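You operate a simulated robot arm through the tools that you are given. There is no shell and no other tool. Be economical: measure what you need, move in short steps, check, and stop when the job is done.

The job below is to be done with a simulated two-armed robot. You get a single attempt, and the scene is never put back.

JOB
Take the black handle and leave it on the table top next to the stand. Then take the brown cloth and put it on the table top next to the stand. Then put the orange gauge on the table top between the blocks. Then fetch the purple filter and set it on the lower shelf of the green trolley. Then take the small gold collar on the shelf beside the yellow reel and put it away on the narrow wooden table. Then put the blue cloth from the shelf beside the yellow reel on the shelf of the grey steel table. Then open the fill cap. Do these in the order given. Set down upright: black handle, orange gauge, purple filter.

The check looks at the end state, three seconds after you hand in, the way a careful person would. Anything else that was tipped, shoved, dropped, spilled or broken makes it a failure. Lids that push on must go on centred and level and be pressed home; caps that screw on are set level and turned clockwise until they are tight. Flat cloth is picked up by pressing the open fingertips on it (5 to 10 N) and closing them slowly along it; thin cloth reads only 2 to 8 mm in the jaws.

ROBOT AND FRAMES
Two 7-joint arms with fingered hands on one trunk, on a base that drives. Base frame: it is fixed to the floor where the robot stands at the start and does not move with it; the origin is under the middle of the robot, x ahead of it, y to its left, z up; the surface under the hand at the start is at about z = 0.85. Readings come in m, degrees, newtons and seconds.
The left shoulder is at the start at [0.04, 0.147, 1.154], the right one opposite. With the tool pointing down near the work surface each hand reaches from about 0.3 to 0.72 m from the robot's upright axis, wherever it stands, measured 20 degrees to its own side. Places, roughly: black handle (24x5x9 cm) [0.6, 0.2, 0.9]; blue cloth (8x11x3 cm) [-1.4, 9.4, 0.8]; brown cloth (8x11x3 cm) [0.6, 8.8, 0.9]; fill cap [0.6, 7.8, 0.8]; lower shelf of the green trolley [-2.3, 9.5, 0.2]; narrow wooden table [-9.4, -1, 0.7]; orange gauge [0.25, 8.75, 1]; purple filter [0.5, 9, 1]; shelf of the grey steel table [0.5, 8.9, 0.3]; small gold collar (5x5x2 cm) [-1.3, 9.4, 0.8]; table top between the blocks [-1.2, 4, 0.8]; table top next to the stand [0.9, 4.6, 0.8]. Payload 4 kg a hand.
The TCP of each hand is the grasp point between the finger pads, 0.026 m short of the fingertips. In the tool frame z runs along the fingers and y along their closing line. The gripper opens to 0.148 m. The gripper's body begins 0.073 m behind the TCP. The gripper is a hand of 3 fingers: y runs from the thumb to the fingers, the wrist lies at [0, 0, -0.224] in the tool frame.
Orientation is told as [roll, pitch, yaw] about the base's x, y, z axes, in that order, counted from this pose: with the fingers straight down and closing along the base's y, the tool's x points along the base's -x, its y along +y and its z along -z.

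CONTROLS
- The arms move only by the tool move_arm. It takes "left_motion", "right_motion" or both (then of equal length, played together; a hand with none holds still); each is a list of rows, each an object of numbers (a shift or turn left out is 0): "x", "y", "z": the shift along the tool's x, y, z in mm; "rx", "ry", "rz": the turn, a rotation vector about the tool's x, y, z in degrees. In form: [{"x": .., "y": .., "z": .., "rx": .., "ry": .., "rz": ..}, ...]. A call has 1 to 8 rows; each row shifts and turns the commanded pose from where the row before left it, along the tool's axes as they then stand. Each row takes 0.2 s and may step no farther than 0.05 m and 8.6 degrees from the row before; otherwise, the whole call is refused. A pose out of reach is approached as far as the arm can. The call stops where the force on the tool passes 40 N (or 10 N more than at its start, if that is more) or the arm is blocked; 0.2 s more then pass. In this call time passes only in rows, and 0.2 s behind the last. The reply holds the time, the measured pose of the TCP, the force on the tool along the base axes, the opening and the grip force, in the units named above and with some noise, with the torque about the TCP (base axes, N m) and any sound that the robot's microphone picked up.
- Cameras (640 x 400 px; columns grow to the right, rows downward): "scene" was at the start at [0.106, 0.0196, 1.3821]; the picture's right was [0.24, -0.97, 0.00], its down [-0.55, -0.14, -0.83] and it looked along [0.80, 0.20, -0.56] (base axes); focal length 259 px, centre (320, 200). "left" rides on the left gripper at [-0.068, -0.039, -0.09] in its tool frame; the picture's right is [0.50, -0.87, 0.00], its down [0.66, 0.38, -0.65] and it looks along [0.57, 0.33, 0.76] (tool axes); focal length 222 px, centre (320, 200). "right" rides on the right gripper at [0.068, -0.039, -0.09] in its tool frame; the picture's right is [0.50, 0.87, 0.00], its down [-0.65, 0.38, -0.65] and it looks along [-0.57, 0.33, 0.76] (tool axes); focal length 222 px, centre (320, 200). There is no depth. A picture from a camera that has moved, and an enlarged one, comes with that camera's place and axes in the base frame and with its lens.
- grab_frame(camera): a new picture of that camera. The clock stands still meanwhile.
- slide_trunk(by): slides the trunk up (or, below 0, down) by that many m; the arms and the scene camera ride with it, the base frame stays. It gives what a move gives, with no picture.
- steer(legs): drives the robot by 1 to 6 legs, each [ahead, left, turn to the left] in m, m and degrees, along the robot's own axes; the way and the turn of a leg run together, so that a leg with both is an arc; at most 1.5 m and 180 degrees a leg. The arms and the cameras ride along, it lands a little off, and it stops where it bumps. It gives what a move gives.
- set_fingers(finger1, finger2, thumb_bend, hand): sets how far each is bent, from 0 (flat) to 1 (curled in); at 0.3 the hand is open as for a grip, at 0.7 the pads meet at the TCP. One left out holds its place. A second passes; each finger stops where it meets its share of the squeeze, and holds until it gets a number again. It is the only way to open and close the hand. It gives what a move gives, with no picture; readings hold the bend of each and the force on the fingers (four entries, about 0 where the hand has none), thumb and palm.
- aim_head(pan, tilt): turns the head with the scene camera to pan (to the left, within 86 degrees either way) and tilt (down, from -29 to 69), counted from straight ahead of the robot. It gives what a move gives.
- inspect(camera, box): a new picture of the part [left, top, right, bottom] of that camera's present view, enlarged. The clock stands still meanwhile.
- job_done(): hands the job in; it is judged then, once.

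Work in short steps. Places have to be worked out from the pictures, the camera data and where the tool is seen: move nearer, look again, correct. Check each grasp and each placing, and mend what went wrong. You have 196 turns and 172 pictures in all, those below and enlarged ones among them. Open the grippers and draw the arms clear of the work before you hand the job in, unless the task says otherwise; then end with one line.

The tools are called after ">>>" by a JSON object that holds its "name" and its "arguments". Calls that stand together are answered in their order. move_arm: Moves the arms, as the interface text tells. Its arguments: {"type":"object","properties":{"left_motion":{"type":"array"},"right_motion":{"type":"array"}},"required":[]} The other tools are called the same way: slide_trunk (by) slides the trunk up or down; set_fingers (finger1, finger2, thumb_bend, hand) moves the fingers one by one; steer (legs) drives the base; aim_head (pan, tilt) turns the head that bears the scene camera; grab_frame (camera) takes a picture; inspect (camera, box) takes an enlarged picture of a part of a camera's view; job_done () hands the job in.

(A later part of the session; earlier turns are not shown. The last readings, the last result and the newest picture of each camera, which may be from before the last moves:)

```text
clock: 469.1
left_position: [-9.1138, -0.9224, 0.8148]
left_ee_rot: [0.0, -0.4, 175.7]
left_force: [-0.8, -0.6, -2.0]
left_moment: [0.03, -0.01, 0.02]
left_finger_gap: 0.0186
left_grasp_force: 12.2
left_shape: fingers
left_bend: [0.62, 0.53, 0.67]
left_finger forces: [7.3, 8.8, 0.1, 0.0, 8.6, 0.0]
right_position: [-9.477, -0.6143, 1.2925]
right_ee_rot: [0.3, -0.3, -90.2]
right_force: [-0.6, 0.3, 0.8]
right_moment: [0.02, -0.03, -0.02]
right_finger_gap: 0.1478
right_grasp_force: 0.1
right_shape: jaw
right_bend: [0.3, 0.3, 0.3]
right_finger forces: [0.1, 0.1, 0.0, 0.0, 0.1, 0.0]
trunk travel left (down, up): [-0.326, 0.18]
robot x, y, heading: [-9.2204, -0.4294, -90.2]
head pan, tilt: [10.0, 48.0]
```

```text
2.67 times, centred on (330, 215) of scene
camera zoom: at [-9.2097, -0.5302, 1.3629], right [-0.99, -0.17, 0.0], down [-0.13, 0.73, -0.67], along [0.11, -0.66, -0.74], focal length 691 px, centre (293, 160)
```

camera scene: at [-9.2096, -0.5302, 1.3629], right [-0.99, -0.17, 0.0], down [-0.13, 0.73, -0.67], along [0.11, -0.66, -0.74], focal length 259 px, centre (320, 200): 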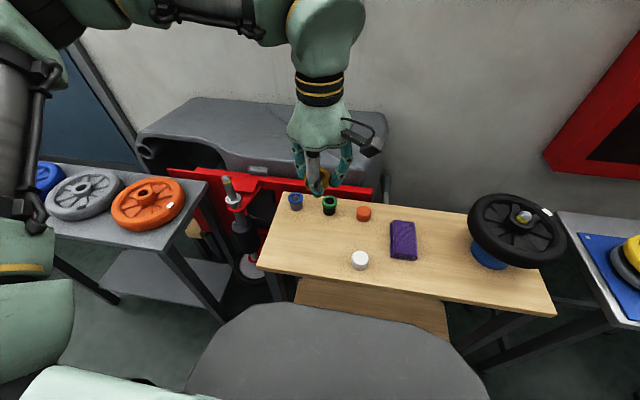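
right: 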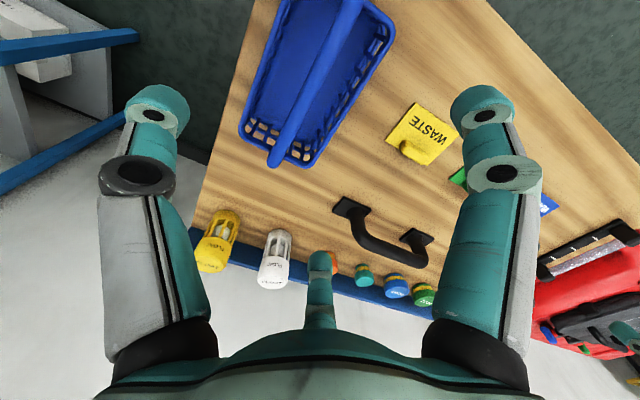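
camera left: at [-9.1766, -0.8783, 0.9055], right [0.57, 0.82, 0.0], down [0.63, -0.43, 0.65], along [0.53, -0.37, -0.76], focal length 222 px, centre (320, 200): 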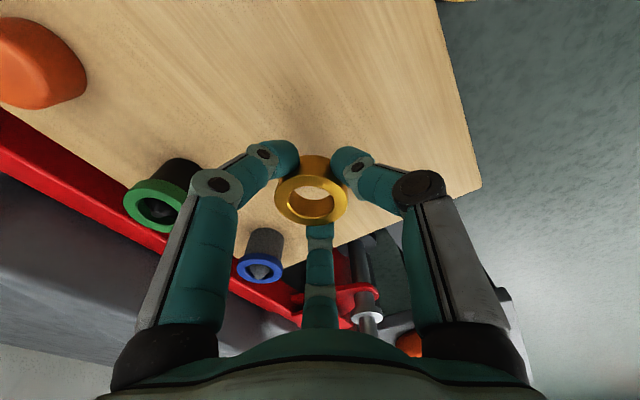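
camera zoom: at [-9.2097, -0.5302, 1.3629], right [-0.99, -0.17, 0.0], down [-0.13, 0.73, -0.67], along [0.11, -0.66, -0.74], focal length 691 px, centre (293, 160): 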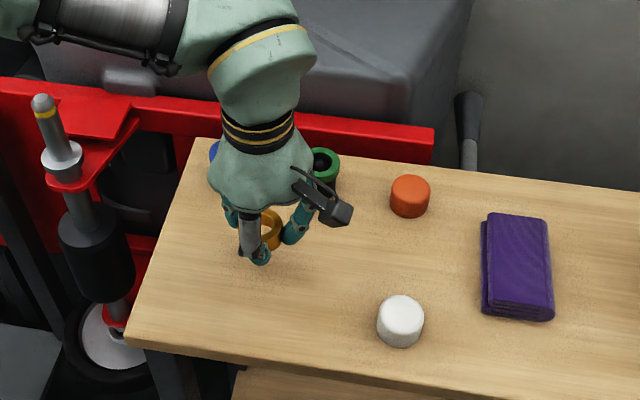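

Clear below. Lower to contact.

>>> {"name": "move_arm", "arguments": {"left_motion": [{"z": 30}, {"z": 20}, {"z": 10}, {"z": 6}, {"z": 4}, {"z": 3}, {"z": 3}, {"z": 3}]}}

```text
clock: 469.8
left_position: [-9.1152, -0.9287, 0.7727]
left_ee_rot: [1.1, -0.6, 175.7]
left_force: [-0.4, 5.5, 17.2]
left_moment: [-0.3, -0.68, 0.2]
left_finger_gap: 0.0188
left_grasp_force: 25.2
left_shape: fingers
left_bend: [0.62, 0.52, 0.67]
left_finger forces: [6.7, 31.2, 0.0, 0.0, 11.9, 0.0]
right_position: [-9.4781, -0.6089, 1.2935]
right_ee_rot: [0.2, -0.4, -90.3]
right_force: [-0.5, 0.5, 0.3]
right_moment: [0.0, 0.03, -0.02]
right_finger_gap: 0.148
right_grasp_force: 0.0
right_shape: jaw
right_bend: [0.3, 0.3, 0.3]
right_finger forces: [0.0, 0.0, 0.0, 0.0, 0.0, 0.1]
trunk travel left (down, up): [-0.326, 0.18]
robot x, y, heading: [-9.2236, -0.4315, -90.2]
head pan, tilt: [10.0, 48.0]
stopped in row 3 (left hand): the force on the tool passed its limit at 46 N (the readings are from after the stop); the commanded pose is now the measured one
```

Contact: the table is at ≈0.745. Ease up 2 mm, then open gently.

>>> {"name": "move_arm", "arguments": {"left_motion": [{"z": -3}]}}

>>> {"name": "set_fingers", "arguments": {"hand": "left", "finger1": 0.5, "finger2": 0.44, "thumb_bend": 0.5}}

>>> {"name": "grab_frame", "arguments": {"camera": "left"}}

```text
clock: 470.2
left_position: [-9.1142, -0.9278, 0.7729]
left_ee_rot: [0.7, -0.5, 175.8]
left_force: [0.4, 2.6, 7.3]
left_moment: [-0.1, -0.32, 0.08]
left_finger_gap: 0.0188
left_grasp_force: 18.2
left_shape: fingers
left_bend: [0.62, 0.52, 0.67]
left_finger forces: [7.5, 18.7, 0.0, 0.0, 10.1, 0.0]
right_position: [-9.478, -0.6124, 1.2935]
right_ee_rot: [0.3, -0.4, -90.2]
right_force: [-0.6, 0.6, -0.9]
right_moment: [0.0, -0.03, -0.01]
right_finger_gap: 0.1478
right_grasp_force: 0.1
right_shape: jaw
right_bend: [0.3, 0.3, 0.3]
right_finger forces: [0.0, 0.1, 0.0, 0.0, 0.0, 0.1]
trunk travel left (down, up): [-0.326, 0.18]
robot x, y, heading: [-9.2229, -0.4296, -90.3]
head pan, tilt: [10.0, 48.0]
```

```text
clock: 471.2
left_position: [-9.1153, -0.9309, 0.7737]
left_ee_rot: [0.8, -0.7, 175.8]
left_force: [-0.5, -3.8, 11.5]
left_moment: [0.33, -0.06, 0.02]
left_finger_gap: 0.0556
left_grasp_force: 5.9
left_shape: fingers
left_bend: [0.5, 0.44, 0.53]
left_finger forces: [0.1, 0.0, 0.0, 0.0, 11.7, 0.0]
right_position: [-9.4782, -0.6123, 1.293]
right_ee_rot: [0.1, -0.1, -90.2]
right_force: [1.2, 0.5, 0.3]
right_moment: [-0.02, 0.01, -0.01]
right_finger_gap: 0.1478
right_grasp_force: 0.0
right_shape: jaw
right_bend: [0.3, 0.3, 0.3]
right_finger forces: [0.0, 0.0, 0.1, 0.1, 0.0, 0.0]
trunk travel left (down, up): [-0.326, 0.18]
robot x, y, heading: [-9.2223, -0.4269, -90.1]
head pan, tilt: [10.0, 48.0]
```

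```text
73 pictures are left
camera left: at [-9.1783, -0.884, 0.8641], right [0.56, 0.83, -0.02], down [0.63, -0.42, 0.65], along [0.53, -0.38, -0.76], focal length 222 px, centre (320, 200)
```

left: 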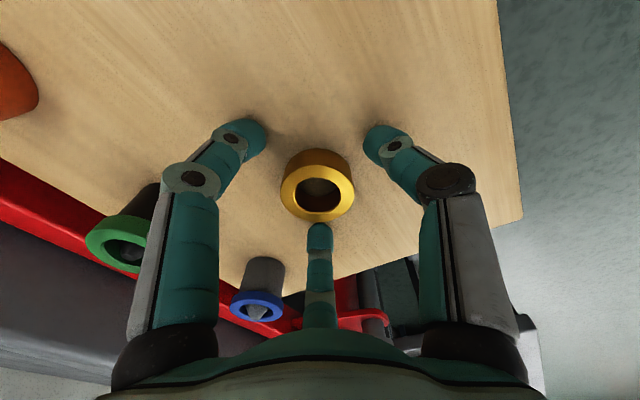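

Collar lies flat on the table. Raise clear and back off.

>>> {"name": "move_arm", "arguments": {"left_motion": [{"z": -8}, {"z": -25}, {"z": -45}, {"z": -45}, {"z": -45}, {"z": -45}, {"z": -45}, {"z": -30}]}}

>>> {"name": "steer", "arguments": {"legs": [[-0.45, 0, 0]]}}

>>> {"name": "inspect", "arguments": {"camera": "scene", "box": [180, 60, 480, 248]}}

```text
clock: 473.0
left_position: [-9.1099, -0.9255, 1.0613]
left_ee_rot: [0.7, -0.5, 175.6]
left_force: [-0.8, -0.8, 0.0]
left_moment: [-0.02, 0.0, 0.03]
left_finger_gap: 0.0619
left_grasp_force: 0.0
left_shape: fingers
left_bend: [0.5, 0.44, 0.5]
left_finger forces: [0.0, 0.0, 0.0, 0.0, 0.0, 0.0]
right_position: [-9.4778, -0.6132, 1.292]
right_ee_rot: [0.2, -0.2, -90.2]
right_force: [-0.3, -0.6, -0.1]
right_moment: [0.0, 0.0, -0.03]
right_finger_gap: 0.1479
right_grasp_force: 0.1
right_shape: jaw
right_bend: [0.3, 0.3, 0.3]
right_finger forces: [0.0, 0.0, 0.1, 0.0, 0.0, 0.0]
trunk travel left (down, up): [-0.326, 0.18]
robot x, y, heading: [-9.2209, -0.4269, -90.3]
head pan, tilt: [10.0, 48.0]
```

```text
clock: 475.8
left_position: [-9.1076, -0.4721, 1.0606]
left_ee_rot: [0.6, -0.6, 176.0]
left_force: [0.2, 0.5, -0.6]
left_moment: [-0.01, 0.02, 0.03]
left_finger_gap: 0.0614
left_grasp_force: 0.0
left_shape: fingers
left_bend: [0.5, 0.44, 0.5]
left_finger forces: [0.0, 0.0, 0.1, 0.0, 0.0, 0.0]
right_position: [-9.4759, -0.159, 1.2936]
right_ee_rot: [0.3, -0.1, -90.1]
right_force: [0.0, 0.1, 0.0]
right_moment: [0.01, 0.02, -0.02]
right_finger_gap: 0.1481
right_grasp_force: 0.1
right_shape: jaw
right_bend: [0.3, 0.3, 0.3]
right_finger forces: [0.1, 0.1, 0.1, 0.0, 0.0, 0.0]
trunk travel left (down, up): [-0.326, 0.18]
robot x, y, heading: [-9.2193, 0.0236, -90.0]
head pan, tilt: [10.0, 48.0]
```

```text
2.13 times, centred on (330, 154) of scene
camera zoom: at [-9.2085, -0.0752, 1.3628], right [-0.98, -0.17, 0.0], down [-0.13, 0.73, -0.67], along [0.12, -0.66, -0.74], focal length 551 px, centre (299, 298)
```

zoom: 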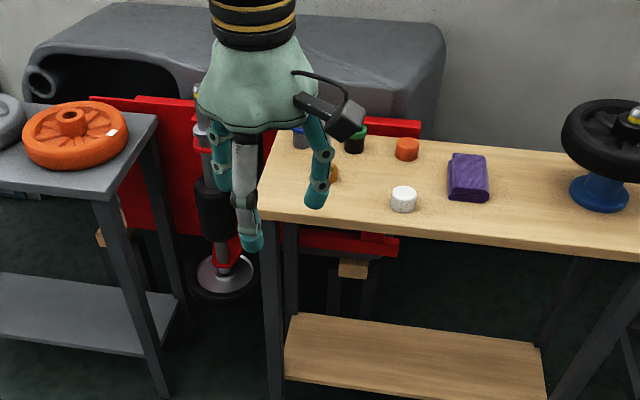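

Collar placed. Drive back: reverse to the aisle, turn east.

>>> {"name": "steer", "arguments": {"legs": [[-1.3, 0, 0], [0, 0, 90], [1.5, 0, 0], [1.5, 0, 0], [1.5, 0, 0], [1.4, 0, 0]]}}

```text
clock: 513.9
left_position: [-2.7949, 1.2033, 1.0602]
left_ee_rot: [0.9, -0.6, -96.7]
left_force: [-0.1, -0.9, -0.6]
left_moment: [-0.03, -0.04, -0.01]
left_finger_gap: 0.0616
left_grasp_force: 0.1
left_shape: fingers
left_bend: [0.5, 0.44, 0.5]
left_finger forces: [0.0, 0.0, 0.0, 0.0, 0.0, 0.1]
right_position: [-3.1219, 0.8497, 1.2928]
right_ee_rot: [0.2, -0.2, -2.8]
right_force: [0.4, -0.7, -0.1]
right_moment: [-0.02, 0.03, 0.01]
right_finger_gap: 0.1478
right_grasp_force: 0.1
right_shape: jaw
right_bend: [0.3, 0.3, 0.3]
right_finger forces: [0.0, 0.0, 0.0, 0.0, 0.0, 0.0]
trunk travel left (down, up): [-0.326, 0.18]
robot x, y, heading: [-3.295, 1.1128, -2.9]
head pan, tilt: [10.0, 48.0]
```

Continue east, then turn north.

>>> {"name": "steer", "arguments": {"legs": [[0, 0, 2.9], [1.48, 0, 0], [1.47, 0, 0], [0, 0, 90], [1.45, 0, 0], [1.45, 0, 0]]}}

```text
clock: 545.8
left_position: [-0.2299, 4.4166, 1.0595]
left_ee_rot: [0.8, -0.6, -8.0]
left_force: [0.1, 0.3, 0.0]
left_moment: [0.0, 0.0, 0.0]
left_finger_gap: 0.0616
left_grasp_force: 0.1
left_shape: fingers
left_bend: [0.5, 0.44, 0.5]
left_finger forces: [0.0, 0.1, 0.0, 0.0, 0.0, 0.0]
right_position: [0.115, 4.0787, 1.2914]
right_ee_rot: [0.2, -0.2, 86.0]
right_force: [-0.2, -0.3, -0.3]
right_moment: [0.0, 0.0, 0.03]
right_finger_gap: 0.1478
right_grasp_force: 0.1
right_shape: jaw
right_bend: [0.3, 0.3, 0.3]
right_finger forces: [0.0, 0.0, 0.0, 0.0, 0.1, 0.0]
trunk travel left (down, up): [-0.326, 0.18]
robot x, y, heading: [-0.1503, 3.9119, 86.1]
head pan, tilt: [10.0, 48.0]
```

Go north and strafe left to the rack bay.

>>> {"name": "steer", "arguments": {"legs": [[0, 0, 3.9], [1.45, 0.1, 0], [1.45, 0.1, 0], [1.45, 0, 0], [0, 1.0, 0]]}}

>>> {"name": "aim_head", "arguments": {"pan": 0, "tilt": 30}}

>>> {"name": "grab_frame", "arguments": {"camera": "scene"}}

```text
clock: 572.0
left_position: [-1.6828, 8.6853, 1.0588]
left_ee_rot: [0.9, -0.6, -1.9]
left_force: [-0.2, -0.4, 0.0]
left_moment: [0.03, -0.02, 0.04]
left_finger_gap: 0.0617
left_grasp_force: 0.2
left_shape: fingers
left_bend: [0.5, 0.44, 0.5]
left_finger forces: [0.1, 0.0, 0.0, 0.1, 0.0, 0.0]
right_position: [-1.3029, 8.3878, 1.2927]
right_ee_rot: [0.2, -0.3, 92.2]
right_force: [-0.9, 0.8, 0.7]
right_moment: [-0.04, 0.02, 0.0]
right_finger_gap: 0.148
right_grasp_force: 0.0
right_shape: jaw
right_bend: [0.3, 0.3, 0.3]
right_finger forces: [0.0, 0.0, 0.1, 0.1, 0.1, 0.1]
trunk travel left (down, up): [-0.326, 0.18]
robot x, y, heading: [-1.546, 8.1966, 92.2]
head pan, tilt: [10.0, 48.0]
```

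```text
clock: 572.9
left_position: [-1.6831, 8.6851, 1.0608]
left_ee_rot: [0.8, -0.6, -1.9]
left_force: [-0.4, 0.0, -1.1]
left_moment: [0.0, -0.02, 0.01]
left_finger_gap: 0.0619
left_grasp_force: 0.0
left_shape: fingers
left_bend: [0.5, 0.44, 0.5]
left_finger forces: [0.0, 0.0, 0.0, 0.0, 0.1, 0.1]
right_position: [-1.303, 8.3875, 1.2924]
right_ee_rot: [0.1, -0.2, 92.1]
right_force: [-0.1, -0.3, 0.0]
right_moment: [0.02, 0.0, 0.0]
right_finger_gap: 0.1479
right_grasp_force: 0.1
right_shape: jaw
right_bend: [0.3, 0.3, 0.3]
right_finger forces: [0.2, 0.0, 0.0, 0.0, 0.1, 0.0]
trunk travel left (down, up): [-0.326, 0.18]
robot x, y, heading: [-1.5508, 8.1953, 92.2]
head pan, tilt: [0.0, 30.0]
```

```text
71 pictures are left
camera scene: at [-1.554, 8.3029, 1.3897], right [1.0, 0.04, 0.0], down [0.02, -0.5, -0.87], along [-0.03, 0.86, -0.5], focal length 259 px, centre (320, 200)
```

scene: 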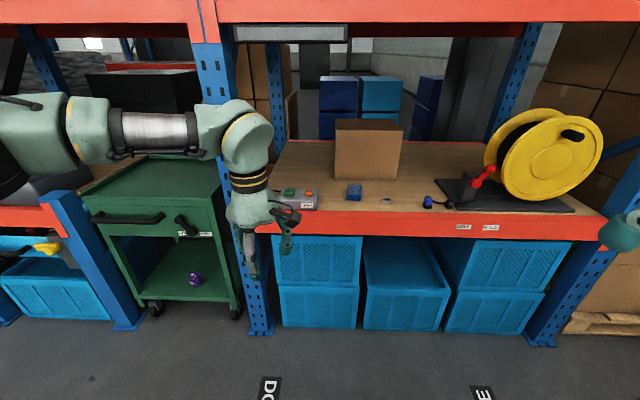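

Preshape the fingers and drive in over the blue cloth at about [-1.428, 9.371].

>>> {"name": "set_fingers", "arguments": {"hand": "left", "finger1": 0.37, "finger2": 0.37, "thumb_bend": 0.37}}

>>> {"name": "steer", "arguments": {"legs": [[0, -0.235, -2.2], [0.64, 0, 0]]}}

>>> {"name": "grab_frame", "arguments": {"camera": "left"}}

>>> {"name": "aim_head", "arguments": {"pan": 0, "tilt": 40}}

>>> {"name": "grab_frame", "arguments": {"camera": "scene"}}

```text
clock: 573.9
left_position: [-1.6841, 8.6857, 1.0602]
left_ee_rot: [0.8, -0.6, -1.9]
left_force: [-0.4, -0.4, -0.3]
left_moment: [0.0, -0.02, 0.03]
left_finger_gap: 0.1042
left_grasp_force: 0.1
left_shape: fingers
left_bend: [0.37, 0.37, 0.37]
left_finger forces: [0.0, 0.0, 0.1, 0.0, 0.0, 0.1]
right_position: [-1.3029, 8.3876, 1.2915]
right_ee_rot: [0.2, -0.2, 92.1]
right_force: [-0.5, -0.1, -0.3]
right_moment: [-0.03, 0.0, -0.02]
right_finger_gap: 0.148
right_grasp_force: 0.1
right_shape: jaw
right_bend: [0.3, 0.3, 0.3]
right_finger forces: [0.1, 0.0, 0.1, 0.0, 0.0, 0.0]
trunk travel left (down, up): [-0.326, 0.18]
robot x, y, heading: [-1.5516, 8.1927, 92.2]
head pan, tilt: [0.0, 30.0]
```

```text
clock: 578.8
left_position: [-1.4342, 9.3362, 1.0603]
left_ee_rot: [0.9, -0.5, -3.8]
left_force: [0.7, 0.5, -0.3]
left_moment: [-0.03, 0.0, -0.02]
left_finger_gap: 0.1043
left_grasp_force: 0.0
left_shape: fingers
left_bend: [0.37, 0.37, 0.37]
left_finger forces: [0.0, 0.1, 0.0, 0.1, 0.1, 0.0]
right_position: [-1.064, 9.0243, 1.2925]
right_ee_rot: [0.2, -0.2, 90.1]
right_force: [-0.2, 0.2, -0.6]
right_moment: [0.01, 0.0, 0.01]
right_finger_gap: 0.148
right_grasp_force: 0.1
right_shape: jaw
right_bend: [0.3, 0.3, 0.3]
right_finger forces: [0.0, 0.1, 0.1, 0.1, 0.0, 0.1]
trunk travel left (down, up): [-0.326, 0.18]
robot x, y, heading: [-1.3184, 8.8419, 90.3]
head pan, tilt: [0.0, 30.0]
```

```text
70 pictures are left
camera left: at [-1.3706, 9.291, 1.1508], right [-0.56, -0.83, -0.02], down [-0.63, 0.41, 0.65], along [-0.53, 0.38, -0.76], focal length 222 px, centre (320, 200)
```

left: 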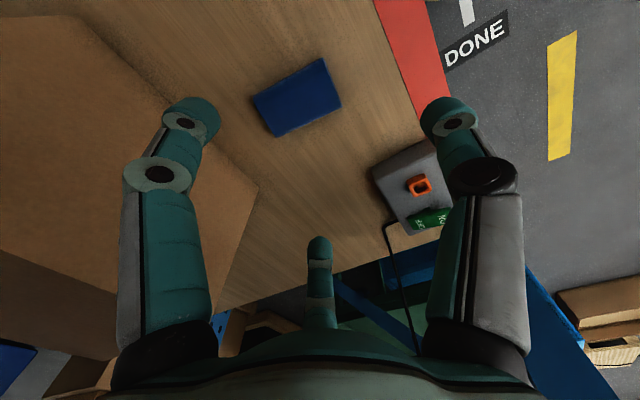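

```text
clock: 579.5
left_position: [-1.4344, 9.3374, 1.0598]
left_ee_rot: [0.8, -0.6, -3.9]
left_force: [0.2, 0.0, -0.6]
left_moment: [0.01, 0.01, -0.01]
left_finger_gap: 0.1042
left_grasp_force: 0.2
left_shape: fingers
left_bend: [0.37, 0.37, 0.37]
left_finger forces: [0.0, 0.0, 0.0, 0.0, 0.0, 0.1]
right_position: [-1.0654, 9.0241, 1.2924]
right_ee_rot: [0.2, -0.2, 90.1]
right_force: [-0.5, 0.0, 0.4]
right_moment: [0.03, 0.0, 0.01]
right_finger_gap: 0.1482
right_grasp_force: 0.0
right_shape: jaw
right_bend: [0.3, 0.3, 0.3]
right_finger forces: [0.1, 0.0, 0.1, 0.0, 0.0, 0.0]
trunk travel left (down, up): [-0.326, 0.18]
robot x, y, heading: [-1.3192, 8.8426, 90.2]
head pan, tilt: [0.0, 40.0]
```

```text
69 pictures are left
camera scene: at [-1.3193, 8.9442, 1.3744], right [1.0, 0.0, 0.0], down [0.0, -0.64, -0.77], along [0.0, 0.77, -0.64], focal length 259 px, centre (320, 200)
```

scene: 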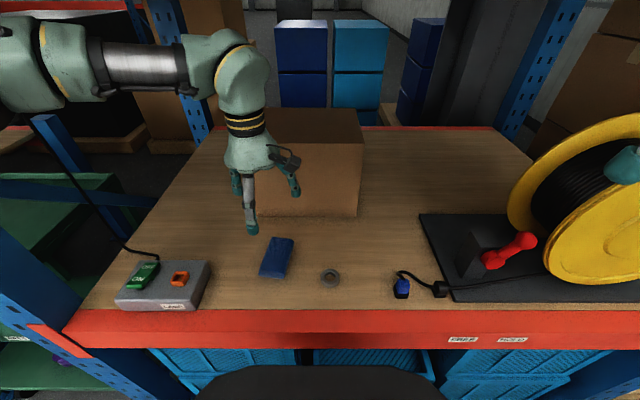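

Cloth centre [-1.429, 9.376], long axis ~8° off y. I align, centre and descend most of the way.

>>> {"name": "move_arm", "arguments": {"left_motion": [{"y": 20, "rz": 4}, {"y": 19}, {"z": 45}, {"z": 45}, {"z": 45}, {"z": 30}, {"z": 10}]}}

>>> {"name": "grab_frame", "arguments": {"camera": "left"}}

```text
clock: 581.1
left_position: [-1.428, 9.3769, 0.886]
left_ee_rot: [0.8, -0.5, -7.9]
left_force: [0.6, -0.9, -0.9]
left_moment: [0.0, 0.04, 0.03]
left_finger_gap: 0.1044
left_grasp_force: 0.1
left_shape: fingers
left_bend: [0.37, 0.37, 0.37]
left_finger forces: [0.1, 0.1, 0.0, 0.0, 0.1, 0.0]
right_position: [-1.0649, 9.0246, 1.2927]
right_ee_rot: [0.2, -0.3, 90.2]
right_force: [0.4, 0.6, 0.2]
right_moment: [0.03, -0.01, 0.0]
right_finger_gap: 0.1481
right_grasp_force: 0.1
right_shape: jaw
right_bend: [0.3, 0.3, 0.3]
right_finger forces: [0.0, 0.0, 0.1, 0.0, 0.0, 0.1]
trunk travel left (down, up): [-0.326, 0.18]
robot x, y, heading: [-1.3182, 8.8414, 90.2]
head pan, tilt: [0.0, 40.0]
```

```text
68 pictures are left
camera left: at [-1.368, 9.3281, 0.9755], right [-0.61, -0.79, -0.02], down [-0.6, 0.46, 0.65], along [-0.51, 0.41, -0.76], focal length 222 px, centre (320, 200)
```

left: 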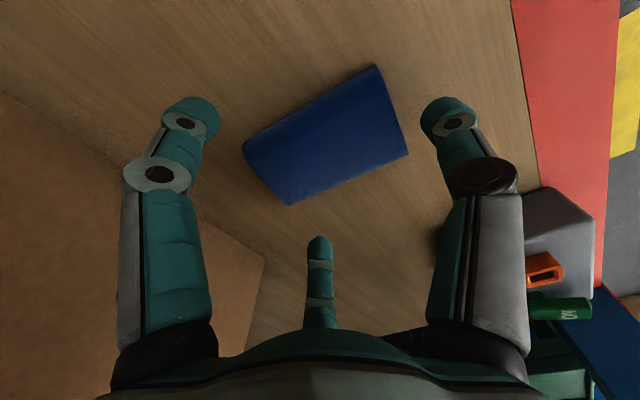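

Well straddled; small shift, lower and close slowly.

>>> {"name": "move_arm", "arguments": {"left_motion": [{"y": -7, "z": 15}, {"z": 15}, {"z": 10}, {"z": 5}]}}

>>> {"name": "set_fingers", "arguments": {"hand": "left", "finger1": 0.5, "finger2": 0.5, "thumb_bend": 0.5}}

>>> {"name": "set_fingers", "arguments": {"hand": "left", "finger1": 0.65, "finger2": 0.65, "thumb_bend": 0.65}}

>>> {"name": "move_arm", "arguments": {"left_motion": [{"z": -15}, {"z": -30}, {"z": -40}, {"z": -40}]}}

>>> {"name": "grab_frame", "arguments": {"camera": "left"}}

```text
clock: 582.1
left_position: [-1.4299, 9.3704, 0.8404]
left_ee_rot: [0.7, -0.5, -7.9]
left_force: [-1.3, -0.3, 1.2]
left_moment: [-0.01, -0.01, 0.0]
left_finger_gap: 0.1043
left_grasp_force: 0.2
left_shape: fingers
left_bend: [0.37, 0.37, 0.37]
left_finger forces: [0.0, 0.1, 0.0, 0.1, 0.0, 0.1]
right_position: [-1.066, 9.0249, 1.2913]
right_ee_rot: [0.2, -0.3, 90.2]
right_force: [0.0, -0.5, -0.6]
right_moment: [0.02, -0.03, -0.01]
right_finger_gap: 0.1478
right_grasp_force: 0.0
right_shape: jaw
right_bend: [0.3, 0.3, 0.3]
right_finger forces: [0.0, 0.0, 0.0, 0.0, 0.0, 0.1]
trunk travel left (down, up): [-0.326, 0.18]
robot x, y, heading: [-1.3194, 8.8427, 90.3]
head pan, tilt: [0.0, 40.0]
```

```text
clock: 583.1
left_position: [-1.4295, 9.3713, 0.8399]
left_ee_rot: [0.8, -0.5, -7.9]
left_force: [1.3, -1.0, -0.2]
left_moment: [-0.04, 0.02, -0.01]
left_finger_gap: 0.0669
left_grasp_force: 1.8
left_shape: fingers
left_bend: [0.48, 0.48, 0.49]
left_finger forces: [1.2, 1.5, 0.0, 0.1, 1.2, 0.0]
right_position: [-1.0651, 9.0239, 1.2916]
right_ee_rot: [0.2, -0.2, 90.1]
right_force: [-0.4, -0.8, -0.9]
right_moment: [-0.03, -0.04, 0.0]
right_finger_gap: 0.1479
right_grasp_force: 0.1
right_shape: jaw
right_bend: [0.3, 0.3, 0.3]
right_finger forces: [0.0, 0.0, 0.0, 0.0, 0.0, 0.0]
trunk travel left (down, up): [-0.326, 0.18]
robot x, y, heading: [-1.3213, 8.8429, 90.3]
head pan, tilt: [0.0, 40.0]
```

```text
clock: 584.1
left_position: [-1.4298, 9.3714, 0.8404]
left_ee_rot: [0.8, -0.6, -7.9]
left_force: [-0.1, 0.2, -0.3]
left_moment: [0.03, 0.01, -0.02]
left_finger_gap: 0.0462
left_grasp_force: 13.9
left_shape: fingers
left_bend: [0.51, 0.48, 0.6]
left_finger forces: [8.6, 10.0, 0.1, 0.0, 8.0, 0.1]
right_position: [-1.0653, 9.0252, 1.2923]
right_ee_rot: [0.2, -0.2, 90.1]
right_force: [0.5, -1.0, 0.1]
right_moment: [0.03, -0.02, 0.01]
right_finger_gap: 0.148
right_grasp_force: 0.0
right_shape: jaw
right_bend: [0.3, 0.3, 0.3]
right_finger forces: [0.0, 0.0, 0.0, 0.0, 0.0, 0.0]
trunk travel left (down, up): [-0.326, 0.18]
robot x, y, heading: [-1.3163, 8.8411, 90.0]
head pan, tilt: [0.0, 40.0]
```

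```text
clock: 585.1
left_position: [-1.4307, 9.3694, 0.968]
left_ee_rot: [0.9, -0.4, -7.9]
left_force: [0.1, 0.2, -0.9]
left_moment: [0.0, 0.01, 0.0]
left_finger_gap: 0.046
left_grasp_force: 13.1
left_shape: fingers
left_bend: [0.51, 0.48, 0.6]
left_finger forces: [8.4, 10.0, 0.0, 0.0, 8.1, 0.1]
right_position: [-1.0653, 9.0229, 1.2919]
right_ee_rot: [0.2, -0.3, 90.1]
right_force: [-0.6, 0.1, 0.4]
right_moment: [0.01, -0.01, 0.01]
right_finger_gap: 0.1478
right_grasp_force: 0.0
right_shape: jaw
right_bend: [0.3, 0.3, 0.3]
right_finger forces: [0.1, 0.0, 0.0, 0.0, 0.0, 0.0]
trunk travel left (down, up): [-0.326, 0.18]
robot x, y, heading: [-1.3235, 8.8422, 90.1]
head pan, tilt: [0.0, 40.0]
```

```text
67 pictures are left
camera left: at [-1.3704, 9.3203, 1.0581], right [-0.61, -0.79, -0.02], down [-0.6, 0.46, 0.65], along [-0.51, 0.41, -0.76], focal length 222 px, centre (320, 200)
```

left: 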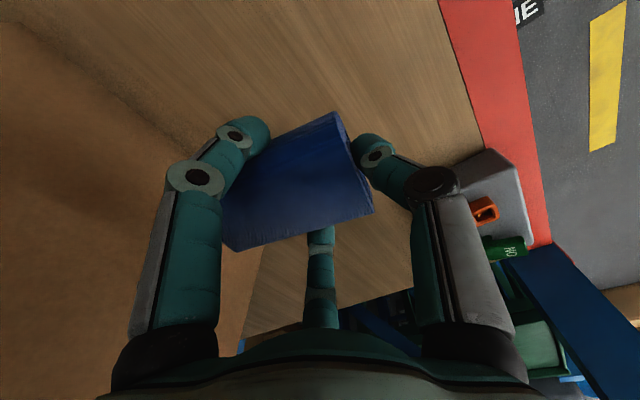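

Cloth held. Back out of the rack, go east and face the grey table at ~35°.

>>> {"name": "steer", "arguments": {"legs": [[-0.5, 0, 0], [0, 0, -90], [0.93, 0, 0], [0, 0, 35]]}}

>>> {"name": "slide_trunk", "arguments": {"by": -0.3}}

>>> {"name": "aim_head", "arguments": {"pan": 0, "tilt": 25}}

>>> {"name": "grab_frame", "arguments": {"camera": "scene"}}

```text
clock: 598.0
left_position: [-0.0173, 8.7766, 0.9679]
left_ee_rot: [0.8, -0.5, -61.2]
left_force: [0.1, 0.4, -0.4]
left_moment: [0.03, 0.0, 0.01]
left_finger_gap: 0.0453
left_grasp_force: 12.7
left_shape: fingers
left_bend: [0.52, 0.48, 0.6]
left_finger forces: [8.2, 9.7, 0.1, 0.0, 7.4, 0.1]
right_position: [-0.0752, 8.2761, 1.2917]
right_ee_rot: [0.2, -0.2, 36.8]
right_force: [0.4, -0.6, -0.1]
right_moment: [0.0, -0.01, 0.01]
right_finger_gap: 0.148
right_grasp_force: 0.1
right_shape: jaw
right_bend: [0.3, 0.3, 0.3]
right_finger forces: [0.0, 0.0, 0.0, 0.1, 0.1, 0.1]
trunk travel left (down, up): [-0.326, 0.18]
robot x, y, heading: [-0.3758, 8.3729, 36.9]
head pan, tilt: [0.0, 40.0]
```

```text
clock: 601.0
left_position: [-0.0181, 8.776, 0.6673]
left_ee_rot: [0.8, -0.5, -61.2]
left_force: [-0.2, 0.4, -0.8]
left_moment: [0.02, 0.02, 0.03]
left_finger_gap: 0.0456
left_grasp_force: 12.3
left_shape: fingers
left_bend: [0.52, 0.48, 0.6]
left_finger forces: [8.2, 9.7, 0.1, 0.0, 7.5, 0.1]
right_position: [-0.0758, 8.2766, 0.9915]
right_ee_rot: [0.3, -0.2, 36.8]
right_force: [-0.1, 0.4, -0.1]
right_moment: [0.01, -0.02, 0.0]
right_finger_gap: 0.1479
right_grasp_force: 0.1
right_shape: jaw
right_bend: [0.3, 0.3, 0.3]
right_finger forces: [0.0, 0.0, 0.0, 0.0, 0.0, 0.0]
trunk travel left (down, up): [-0.026, 0.48]
robot x, y, heading: [-0.3744, 8.3707, 36.9]
head pan, tilt: [0.0, 40.0]
```

```text
clock: 601.8
left_position: [-0.0167, 8.7764, 0.6676]
left_ee_rot: [0.9, -0.4, -61.1]
left_force: [0.2, 0.2, 0.4]
left_moment: [-0.03, -0.02, -0.03]
left_finger_gap: 0.0457
left_grasp_force: 12.0
left_shape: fingers
left_bend: [0.52, 0.48, 0.6]
left_finger forces: [8.2, 9.7, 0.1, 0.0, 7.5, 0.0]
right_position: [-0.0746, 8.2767, 0.9934]
right_ee_rot: [0.2, -0.2, 36.8]
right_force: [-0.4, -0.3, 0.6]
right_moment: [-0.02, 0.02, -0.01]
right_finger_gap: 0.1479
right_grasp_force: 0.0
right_shape: jaw
right_bend: [0.3, 0.3, 0.3]
right_finger forces: [0.0, 0.0, 0.0, 0.1, 0.0, 0.1]
trunk travel left (down, up): [-0.026, 0.48]
robot x, y, heading: [-0.3769, 8.3709, 36.9]
head pan, tilt: [0.0, 25.0]
```

```text
66 pictures are left
camera scene: at [-0.2848, 8.4353, 1.0978], right [0.6, -0.8, 0.0], down [-0.34, -0.25, -0.91], along [0.72, 0.54, -0.42], focal length 259 px, centre (320, 200)
```

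scene: 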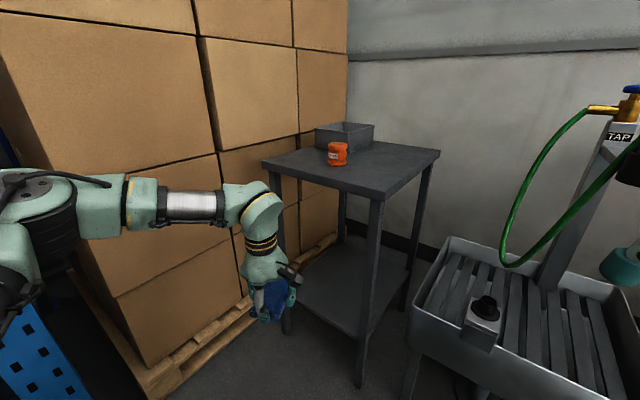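

The forearm runs out to the left toward the boxes. I bring the hand to the robot's midline and lower it, so I can approach with a larger heading.

>>> {"name": "move_arm", "arguments": {"left_motion": [{"x": -13, "z": 32}, {"x": -13, "z": 32}, {"x": -13, "z": 32}, {"x": -13, "z": 32}, {"x": -13, "z": 32}, {"x": -13, "z": 32}, {"x": -13, "z": 32}, {"x": -13, "z": 20}]}}

>>> {"name": "grab_frame", "arguments": {"camera": "scene"}}

```text
clock: 603.6
left_position: [0.0368, 8.6844, 0.4241]
left_ee_rot: [0.8, -0.5, -61.1]
left_force: [0.8, 0.0, -0.3]
left_moment: [-0.01, 0.01, -0.01]
left_finger_gap: 0.0453
left_grasp_force: 12.1
left_shape: fingers
left_bend: [0.52, 0.48, 0.6]
left_finger forces: [8.2, 9.5, 0.0, 0.0, 7.4, 0.0]
right_position: [-0.0754, 8.2762, 0.9916]
right_ee_rot: [0.2, -0.1, 36.7]
right_force: [-0.4, 0.0, -0.3]
right_moment: [-0.01, -0.01, 0.01]
right_finger_gap: 0.148
right_grasp_force: 0.1
right_shape: jaw
right_bend: [0.3, 0.3, 0.3]
right_finger forces: [0.0, 0.1, 0.1, 0.0, 0.1, 0.1]
trunk travel left (down, up): [-0.026, 0.48]
robot x, y, heading: [-0.3748, 8.371, 36.9]
head pan, tilt: [0.0, 25.0]
```

```text
65 pictures are left
camera scene: at [-0.2846, 8.4351, 1.0979], right [0.6, -0.8, 0.0], down [-0.34, -0.25, -0.91], along [0.72, 0.54, -0.42], focal length 259 px, centre (320, 200)
```

scene: 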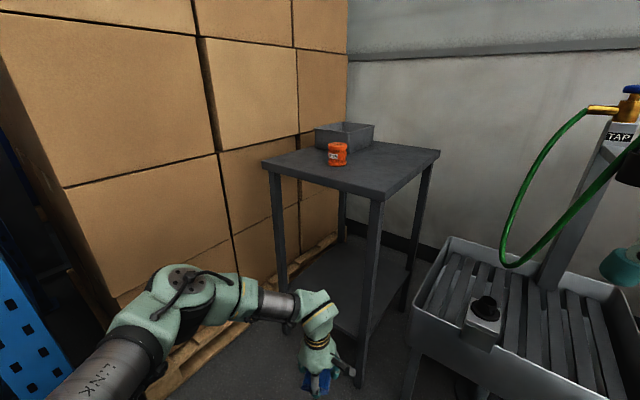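

The arm is low now. I extend it forward so the elbow swings back, then check.

>>> {"name": "move_arm", "arguments": {"left_motion": [{"y": 15, "x": 2, "z": 5}, {"y": 15, "x": 2, "z": 5}, {"y": 15, "x": 2, "z": 5}, {"y": 14, "x": 2, "z": 5}]}}

>>> {"name": "steer", "arguments": {"legs": [[0.14, -0.06, 0]]}}

>>> {"name": "grab_frame", "arguments": {"camera": "scene"}}

>>> {"name": "grab_frame", "arguments": {"camera": "left"}}

```text
clock: 604.6
left_position: [0.0844, 8.7192, 0.4036]
left_ee_rot: [0.8, -0.5, -61.1]
left_force: [-0.1, 0.4, -0.4]
left_moment: [-0.02, 0.06, 0.01]
left_finger_gap: 0.0456
left_grasp_force: 12.6
left_shape: fingers
left_bend: [0.52, 0.48, 0.6]
left_finger forces: [8.1, 9.5, 0.0, 0.0, 7.5, 0.1]
right_position: [-0.0751, 8.2775, 0.9925]
right_ee_rot: [0.2, -0.3, 36.8]
right_force: [-0.6, -0.2, 0.5]
right_moment: [0.01, -0.03, 0.0]
right_finger_gap: 0.1482
right_grasp_force: 0.1
right_shape: jaw
right_bend: [0.3, 0.3, 0.3]
right_finger forces: [0.1, 0.1, 0.1, 0.0, 0.0, 0.0]
trunk travel left (down, up): [-0.026, 0.48]
robot x, y, heading: [-0.3776, 8.3715, 36.8]
head pan, tilt: [0.0, 25.0]
```

```text
clock: 606.0
left_position: [0.2352, 8.7556, 0.4039]
left_ee_rot: [0.8, -0.6, -61.2]
left_force: [0.0, -0.5, 0.1]
left_moment: [0.0, 0.03, -0.02]
left_finger_gap: 0.0452
left_grasp_force: 12.9
left_shape: fingers
left_bend: [0.52, 0.48, 0.6]
left_finger forces: [8.2, 9.6, 0.0, 0.0, 7.3, 0.0]
right_position: [0.0755, 8.3121, 0.9915]
right_ee_rot: [0.2, -0.2, 36.8]
right_force: [0.3, -0.1, -0.4]
right_moment: [-0.01, 0.02, 0.0]
right_finger_gap: 0.1479
right_grasp_force: 0.1
right_shape: jaw
right_bend: [0.3, 0.3, 0.3]
right_finger forces: [0.0, 0.0, 0.1, 0.1, 0.0, 0.1]
trunk travel left (down, up): [-0.026, 0.48]
robot x, y, heading: [-0.2259, 8.4062, 37.1]
head pan, tilt: [0.0, 25.0]
```

```text
64 pictures are left
camera scene: at [-0.1333, 8.4717, 1.0977], right [0.6, -0.8, 0.0], down [-0.34, -0.25, -0.91], along [0.72, 0.54, -0.42], focal length 259 px, centre (320, 200)
```

scene: 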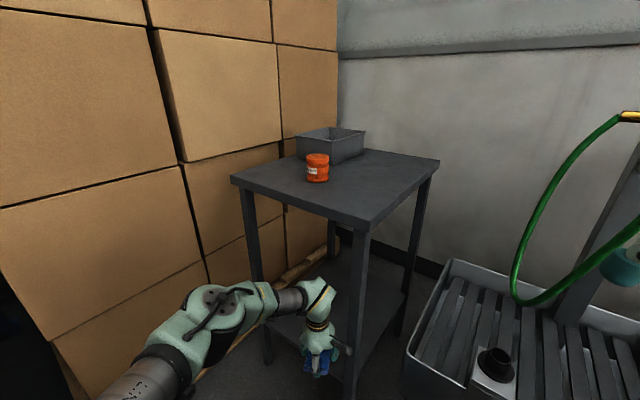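

```text
63 pictures are left
camera left: at [0.2321, 8.678, 0.4942], right [-1.0, 0.02, -0.02], down [0.01, 0.76, 0.65], along [0.03, 0.65, -0.76], focal length 222 px, centre (320, 200)
```

left: 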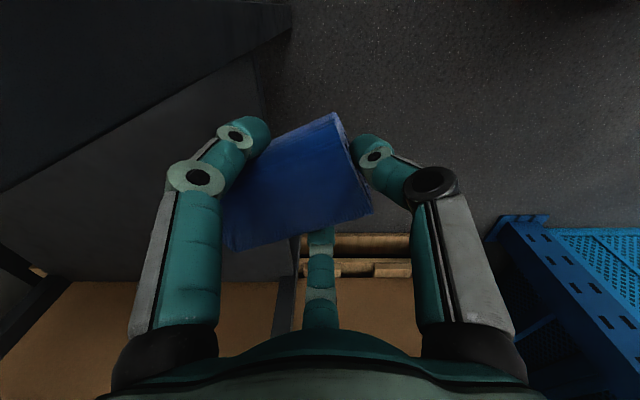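

The wrist camera is close to the table's SW leg and the forearm near the NW leg. I raise the right hand clear of the hose, then pivot the base about the hand by +15° with a small northward shift.

>>> {"name": "move_arm", "arguments": {"right_motion": [{"z": -40}, {"z": -40}, {"z": -40}, {"z": -40}, {"z": -30}]}}

>>> {"name": "steer", "arguments": {"legs": [[0.045, -0.105, 15]]}}

>>> {"name": "grab_frame", "arguments": {"camera": "scene"}}

>>> {"name": "grab_frame", "arguments": {"camera": "left"}}

```text
clock: 607.2
left_position: [0.2342, 8.7563, 0.4054]
left_ee_rot: [0.8, -0.5, -61.2]
left_force: [1.2, 0.7, -0.5]
left_moment: [-0.01, 0.03, 0.03]
left_finger_gap: 0.045
left_grasp_force: 12.5
left_shape: fingers
left_bend: [0.52, 0.48, 0.6]
left_finger forces: [8.3, 9.6, 0.0, 0.1, 7.3, 0.0]
right_position: [0.057, 8.3681, 1.0951]
right_ee_rot: [0.2, -0.4, 36.8]
right_force: [-0.3, -0.3, 0.2]
right_moment: [0.0, 0.0, 0.01]
right_finger_gap: 0.148
right_grasp_force: 0.1
right_shape: jaw
right_bend: [0.3, 0.3, 0.3]
right_finger forces: [0.0, 0.0, 0.1, 0.0, 0.1, 0.0]
right hand out of reach, approached as far as the arm can: row 2, 3, 4, 5
trunk travel left (down, up): [-0.026, 0.48]
robot x, y, heading: [-0.2241, 8.4071, 36.7]
head pan, tilt: [0.0, 25.0]
```

```text
clock: 608.5
left_position: [0.2349, 8.8189, 0.404]
left_ee_rot: [0.9, -0.4, -46.5]
left_force: [-0.3, 0.6, -0.4]
left_moment: [-0.02, 0.01, -0.01]
left_finger_gap: 0.0454
left_grasp_force: 12.7
left_shape: fingers
left_bend: [0.52, 0.48, 0.6]
left_finger forces: [8.1, 9.5, 0.0, 0.1, 7.4, 0.1]
right_position: [0.1626, 8.398, 1.0927]
right_ee_rot: [0.4, -0.2, 51.6]
right_force: [1.1, 0.4, -0.2]
right_moment: [0.03, -0.01, 0.0]
right_finger_gap: 0.1478
right_grasp_force: 0.2
right_shape: jaw
right_bend: [0.3, 0.3, 0.3]
right_finger forces: [0.1, 0.1, 0.0, 0.0, 0.0, 0.0]
trunk travel left (down, up): [-0.026, 0.48]
robot x, y, heading: [-0.1173, 8.364, 51.6]
head pan, tilt: [0.0, 25.0]
```

```text
62 pictures are left
camera scene: at [-0.0495, 8.4492, 1.0978], right [0.78, -0.62, 0.0], down [-0.26, -0.33, -0.91], along [0.56, 0.71, -0.42], focal length 259 px, centre (320, 200)
```

scene: 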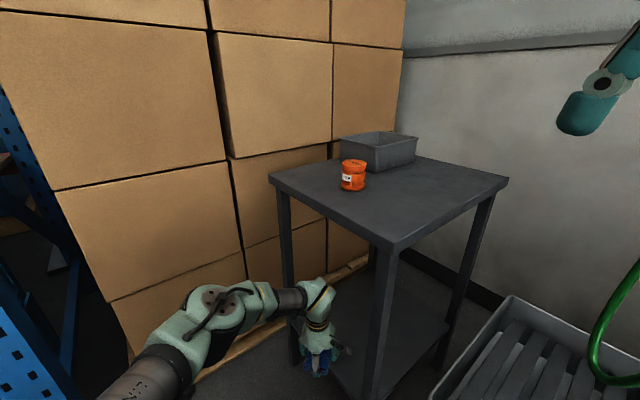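

```text
61 pictures are left
camera left: at [0.2519, 8.742, 0.4945], right [-0.97, -0.23, -0.02], down [-0.19, 0.73, 0.65], along [-0.14, 0.64, -0.76], focal length 222 px, centre (320, 200)
```

left: 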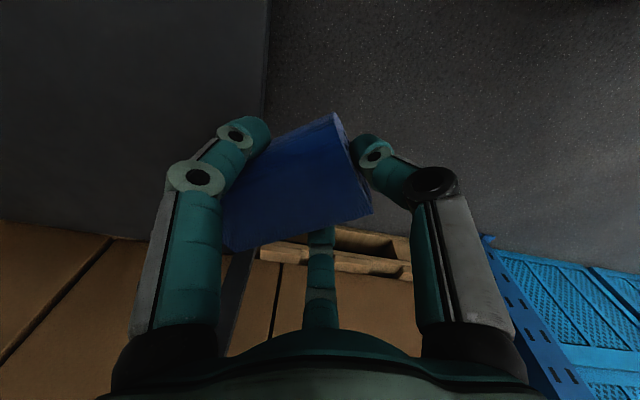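

Good: forearm now points back-left between the legs; shelf edge at x≈0.28. Move the hand in by (0.11, 0.03).

>>> {"name": "steer", "arguments": {"legs": [[0.095, -0.068, 0]]}}

>>> {"name": "grab_frame", "arguments": {"camera": "scene"}}

>>> {"name": "grab_frame", "arguments": {"camera": "left"}}

```text
clock: 609.7
left_position: [0.3467, 8.8483, 0.4033]
left_ee_rot: [0.8, -0.4, -46.5]
left_force: [-0.2, 0.2, 0.0]
left_moment: [-0.02, -0.01, 0.0]
left_finger_gap: 0.0453
left_grasp_force: 12.4
left_shape: fingers
left_bend: [0.52, 0.48, 0.6]
left_finger forces: [8.2, 9.5, 0.1, 0.0, 7.4, 0.1]
right_position: [0.2746, 8.4291, 1.094]
right_ee_rot: [0.3, -0.2, 51.5]
right_force: [-0.4, -0.1, 0.4]
right_moment: [-0.04, 0.03, -0.04]
right_finger_gap: 0.148
right_grasp_force: 0.0
right_shape: jaw
right_bend: [0.3, 0.3, 0.3]
right_finger forces: [0.0, 0.1, 0.1, 0.0, 0.1, 0.0]
trunk travel left (down, up): [-0.026, 0.48]
robot x, y, heading: [-0.0102, 8.3959, 51.8]
head pan, tilt: [0.0, 25.0]
```

```text
60 pictures are left
camera scene: at [0.062, 8.4808, 1.0978], right [0.78, -0.62, 0.0], down [-0.26, -0.33, -0.91], along [0.56, 0.71, -0.42], focal length 259 px, centre (320, 200)
```

scene: 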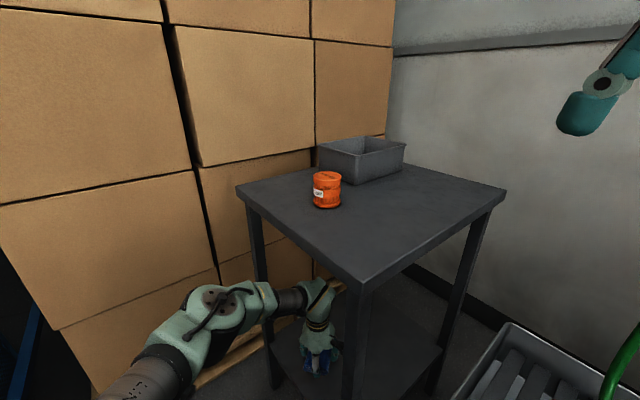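

```text
59 pictures are left
camera left: at [0.3633, 8.7734, 0.4942], right [-0.97, -0.23, -0.02], down [-0.19, 0.73, 0.65], along [-0.14, 0.64, -0.76], focal length 222 px, centre (320, 200)
```

left: 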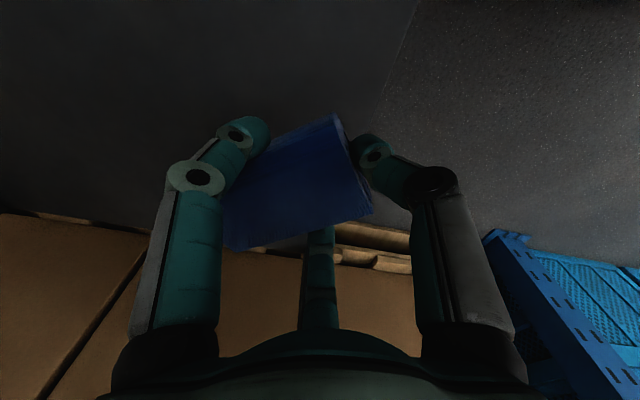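

Two views give shelf z≈0.26, edge x≈0.294. I go 7 cm further east, then lower.

>>> {"name": "steer", "arguments": {"legs": [[0.047, -0.058, 0]]}}

>>> {"name": "move_arm", "arguments": {"left_motion": [{"z": 20}, {"z": 20}, {"z": 20}, {"z": 10}, {"z": 8}, {"z": 6}]}}

>>> {"name": "grab_frame", "arguments": {"camera": "left"}}

```text
clock: 610.7
left_position: [0.4071, 8.8502, 0.4096]
left_ee_rot: [1.3, -1.1, -46.3]
left_force: [0.8, -0.6, 0.0]
left_moment: [-0.01, 0.0, -0.02]
left_finger_gap: 0.0452
left_grasp_force: 13.4
left_shape: fingers
left_bend: [0.52, 0.48, 0.6]
left_finger forces: [8.3, 9.8, 0.0, 0.0, 7.6, 0.0]
right_position: [0.325, 8.4303, 1.0966]
right_ee_rot: [-0.4, -0.7, 51.8]
right_force: [-0.3, 0.0, 0.1]
right_moment: [-0.02, -0.03, 0.02]
right_finger_gap: 0.148
right_grasp_force: 0.0
right_shape: jaw
right_bend: [0.3, 0.3, 0.3]
right_finger forces: [0.0, 0.0, 0.1, 0.0, 0.1, 0.0]
trunk travel left (down, up): [-0.026, 0.48]
robot x, y, heading: [0.0558, 8.3968, 51.9]
head pan, tilt: [0.0, 25.0]
```

```text
clock: 612.1
left_position: [0.4011, 8.8474, 0.329]
left_ee_rot: [1.3, -0.7, -46.3]
left_force: [0.0, 0.5, 0.3]
left_moment: [-0.03, 0.01, 0.0]
left_finger_gap: 0.0453
left_grasp_force: 12.7
left_shape: fingers
left_bend: [0.52, 0.48, 0.6]
left_finger forces: [8.3, 9.7, 0.1, 0.1, 7.4, 0.0]
left hand out of reach, approached as far as the arm can: row 5
right_position: [0.3286, 8.4316, 1.0939]
right_ee_rot: [-0.1, -0.5, 51.7]
right_force: [0.4, 0.8, -0.3]
right_moment: [0.02, -0.01, -0.02]
right_finger_gap: 0.1481
right_grasp_force: 0.1
right_shape: jaw
right_bend: [0.3, 0.3, 0.3]
right_finger forces: [0.1, 0.0, 0.1, 0.0, 0.1, 0.0]
trunk travel left (down, up): [-0.026, 0.48]
robot x, y, heading: [0.0552, 8.3949, 51.8]
head pan, tilt: [0.0, 25.0]
```

```text
58 pictures are left
camera left: at [0.4175, 8.7708, 0.4183], right [-0.97, -0.24, -0.03], down [-0.2, 0.73, 0.65], along [-0.14, 0.64, -0.76], focal length 222 px, centre (320, 200)
```

left: 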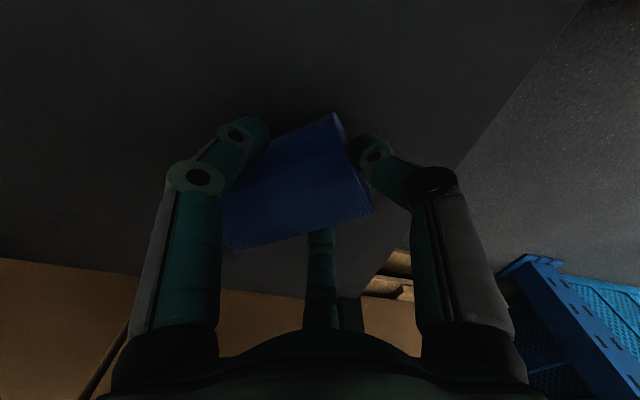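

Shelf at ≈0.267. The arm is at its limit, so I lower the trunk 2 cm and draw the hand back slightly while lowering.

>>> {"name": "slide_trunk", "arguments": {"by": -0.02}}

>>> {"name": "move_arm", "arguments": {"left_motion": [{"y": -10}, {"y": -10, "z": 3}, {"z": 4}, {"z": 3}, {"z": 3}, {"z": 3}, {"z": 3}]}}

```text
clock: 612.8
left_position: [0.4009, 8.8457, 0.3137]
left_ee_rot: [1.6, -1.0, -46.3]
left_force: [0.7, 0.4, 0.3]
left_moment: [-0.01, 0.04, 0.01]
left_finger_gap: 0.0453
left_grasp_force: 12.7
left_shape: fingers
left_bend: [0.52, 0.48, 0.6]
left_finger forces: [8.3, 9.5, 0.0, 0.0, 7.3, 0.1]
right_position: [0.3241, 8.4261, 1.0793]
right_ee_rot: [-0.2, -0.9, 51.7]
right_force: [-0.4, -0.4, 0.5]
right_moment: [0.01, 0.0, 0.01]
right_finger_gap: 0.148
right_grasp_force: 0.0
right_shape: jaw
right_bend: [0.3, 0.3, 0.3]
right_finger forces: [0.0, 0.0, 0.0, 0.0, 0.1, 0.0]
trunk travel left (down, up): [-0.006, 0.5]
robot x, y, heading: [0.0567, 8.3958, 51.8]
head pan, tilt: [0.0, 25.0]
```

```text
clock: 614.0
left_position: [0.3885, 8.8339, 0.3042]
left_ee_rot: [1.5, -0.8, -46.1]
left_force: [-9.8, -7.8, 38.1]
left_moment: [-0.13, 0.65, -0.05]
left_finger_gap: 0.0435
left_grasp_force: 24.7
left_shape: fingers
left_bend: [0.53, 0.48, 0.61]
left_finger forces: [9.3, 15.7, 0.0, 0.0, 24.0, 0.0]
right_position: [0.3294, 8.4263, 1.0754]
right_ee_rot: [0.1, -0.7, 51.8]
right_force: [-1.0, 0.0, 0.8]
right_moment: [-0.01, 0.01, -0.02]
right_finger_gap: 0.1476
right_grasp_force: 0.2
right_shape: jaw
right_bend: [0.3, 0.3, 0.3]
right_finger forces: [0.1, 0.1, 0.0, 0.1, 0.1, 0.0]
trunk travel left (down, up): [-0.006, 0.5]
robot x, y, heading: [0.052, 8.3948, 51.9]
head pan, tilt: [0.0, 25.0]
stopped in row 6 (left hand): the force on the tool passed its limit at 45 N (the readings are from after the stop); the commanded pose is now the measured one
```

The cloth is on the shelf. Ease up slightly and release.

>>> {"name": "move_arm", "arguments": {"left_motion": [{"z": -4}]}}

>>> {"name": "set_fingers", "arguments": {"hand": "left", "finger1": 0.36, "finger2": 0.36, "thumb_bend": 0.36}}

>>> {"name": "move_arm", "arguments": {"left_motion": [{"z": -15}, {"z": -25}, {"z": -25}, {"z": -25}]}}

>>> {"name": "grab_frame", "arguments": {"camera": "left"}}

```text
clock: 614.4
left_position: [0.3872, 8.8313, 0.3038]
left_ee_rot: [1.6, -0.7, -46.2]
left_force: [-2.6, -3.9, 18.8]
left_moment: [0.05, 0.02, -0.02]
left_finger_gap: 0.0434
left_grasp_force: 16.3
left_shape: fingers
left_bend: [0.52, 0.48, 0.61]
left_finger forces: [10.1, 11.4, 0.0, 0.0, 10.1, 0.1]
right_position: [0.3283, 8.427, 1.0763]
right_ee_rot: [0.1, -0.7, 51.7]
right_force: [-0.7, 0.5, -0.1]
right_moment: [0.02, -0.03, -0.03]
right_finger_gap: 0.1481
right_grasp_force: 0.0
right_shape: jaw
right_bend: [0.3, 0.3, 0.3]
right_finger forces: [0.1, 0.1, 0.1, 0.1, 0.0, 0.0]
trunk travel left (down, up): [-0.006, 0.5]
robot x, y, heading: [0.0558, 8.3903, 51.9]
head pan, tilt: [0.0, 25.0]
```

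```text
clock: 615.4
left_position: [0.3877, 8.8331, 0.3024]
left_ee_rot: [1.4, -0.8, -46.2]
left_force: [0.3, -0.2, -0.1]
left_moment: [0.0, -0.02, 0.01]
left_finger_gap: 0.1077
left_grasp_force: 0.1
left_shape: fingers
left_bend: [0.36, 0.36, 0.36]
left_finger forces: [0.0, 0.0, 0.1, 0.0, 0.0, 0.1]
right_position: [0.3299, 8.4276, 1.0773]
right_ee_rot: [-0.1, -0.6, 51.6]
right_force: [-0.1, -0.3, 0.3]
right_moment: [0.01, 0.0, 0.02]
right_finger_gap: 0.148
right_grasp_force: 0.1
right_shape: jaw
right_bend: [0.3, 0.3, 0.3]
right_finger forces: [0.0, 0.0, 0.0, 0.0, 0.0, 0.1]
trunk travel left (down, up): [-0.006, 0.5]
robot x, y, heading: [0.0529, 8.3938, 51.8]
head pan, tilt: [0.0, 25.0]
```

```text
clock: 616.4
left_position: [0.3831, 8.8337, 0.3923]
left_ee_rot: [1.4, -0.7, -46.1]
left_force: [0.3, 0.0, -0.4]
left_moment: [-0.01, -0.01, -0.02]
left_finger_gap: 0.1073
left_grasp_force: 0.1
left_shape: fingers
left_bend: [0.36, 0.36, 0.36]
left_finger forces: [0.0, 0.0, 0.0, 0.0, 0.0, 0.0]
right_position: [0.3291, 8.4274, 1.0773]
right_ee_rot: [0.0, -0.6, 51.7]
right_force: [-0.3, -0.3, 0.2]
right_moment: [0.01, -0.02, 0.01]
right_finger_gap: 0.1478
right_grasp_force: 0.0
right_shape: jaw
right_bend: [0.3, 0.3, 0.3]
right_finger forces: [0.0, 0.0, 0.0, 0.0, 0.1, 0.0]
trunk travel left (down, up): [-0.006, 0.5]
robot x, y, heading: [0.0534, 8.3917, 51.7]
head pan, tilt: [0.0, 25.0]
```

```text
57 pictures are left
camera left: at [0.4, 8.7574, 0.4818], right [-0.97, -0.24, -0.03], down [-0.2, 0.73, 0.65], along [-0.14, 0.64, -0.76], focal length 222 px, centre (320, 200)
```

left: 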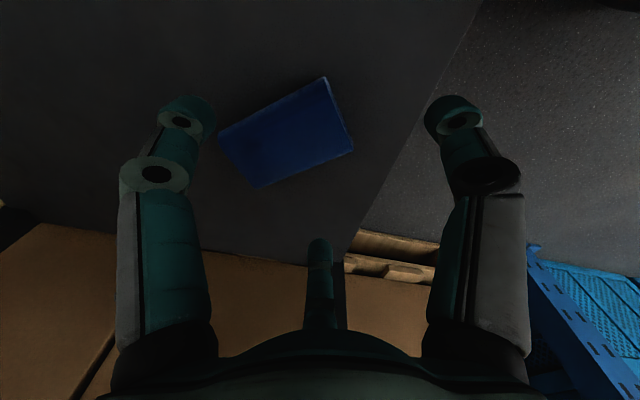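

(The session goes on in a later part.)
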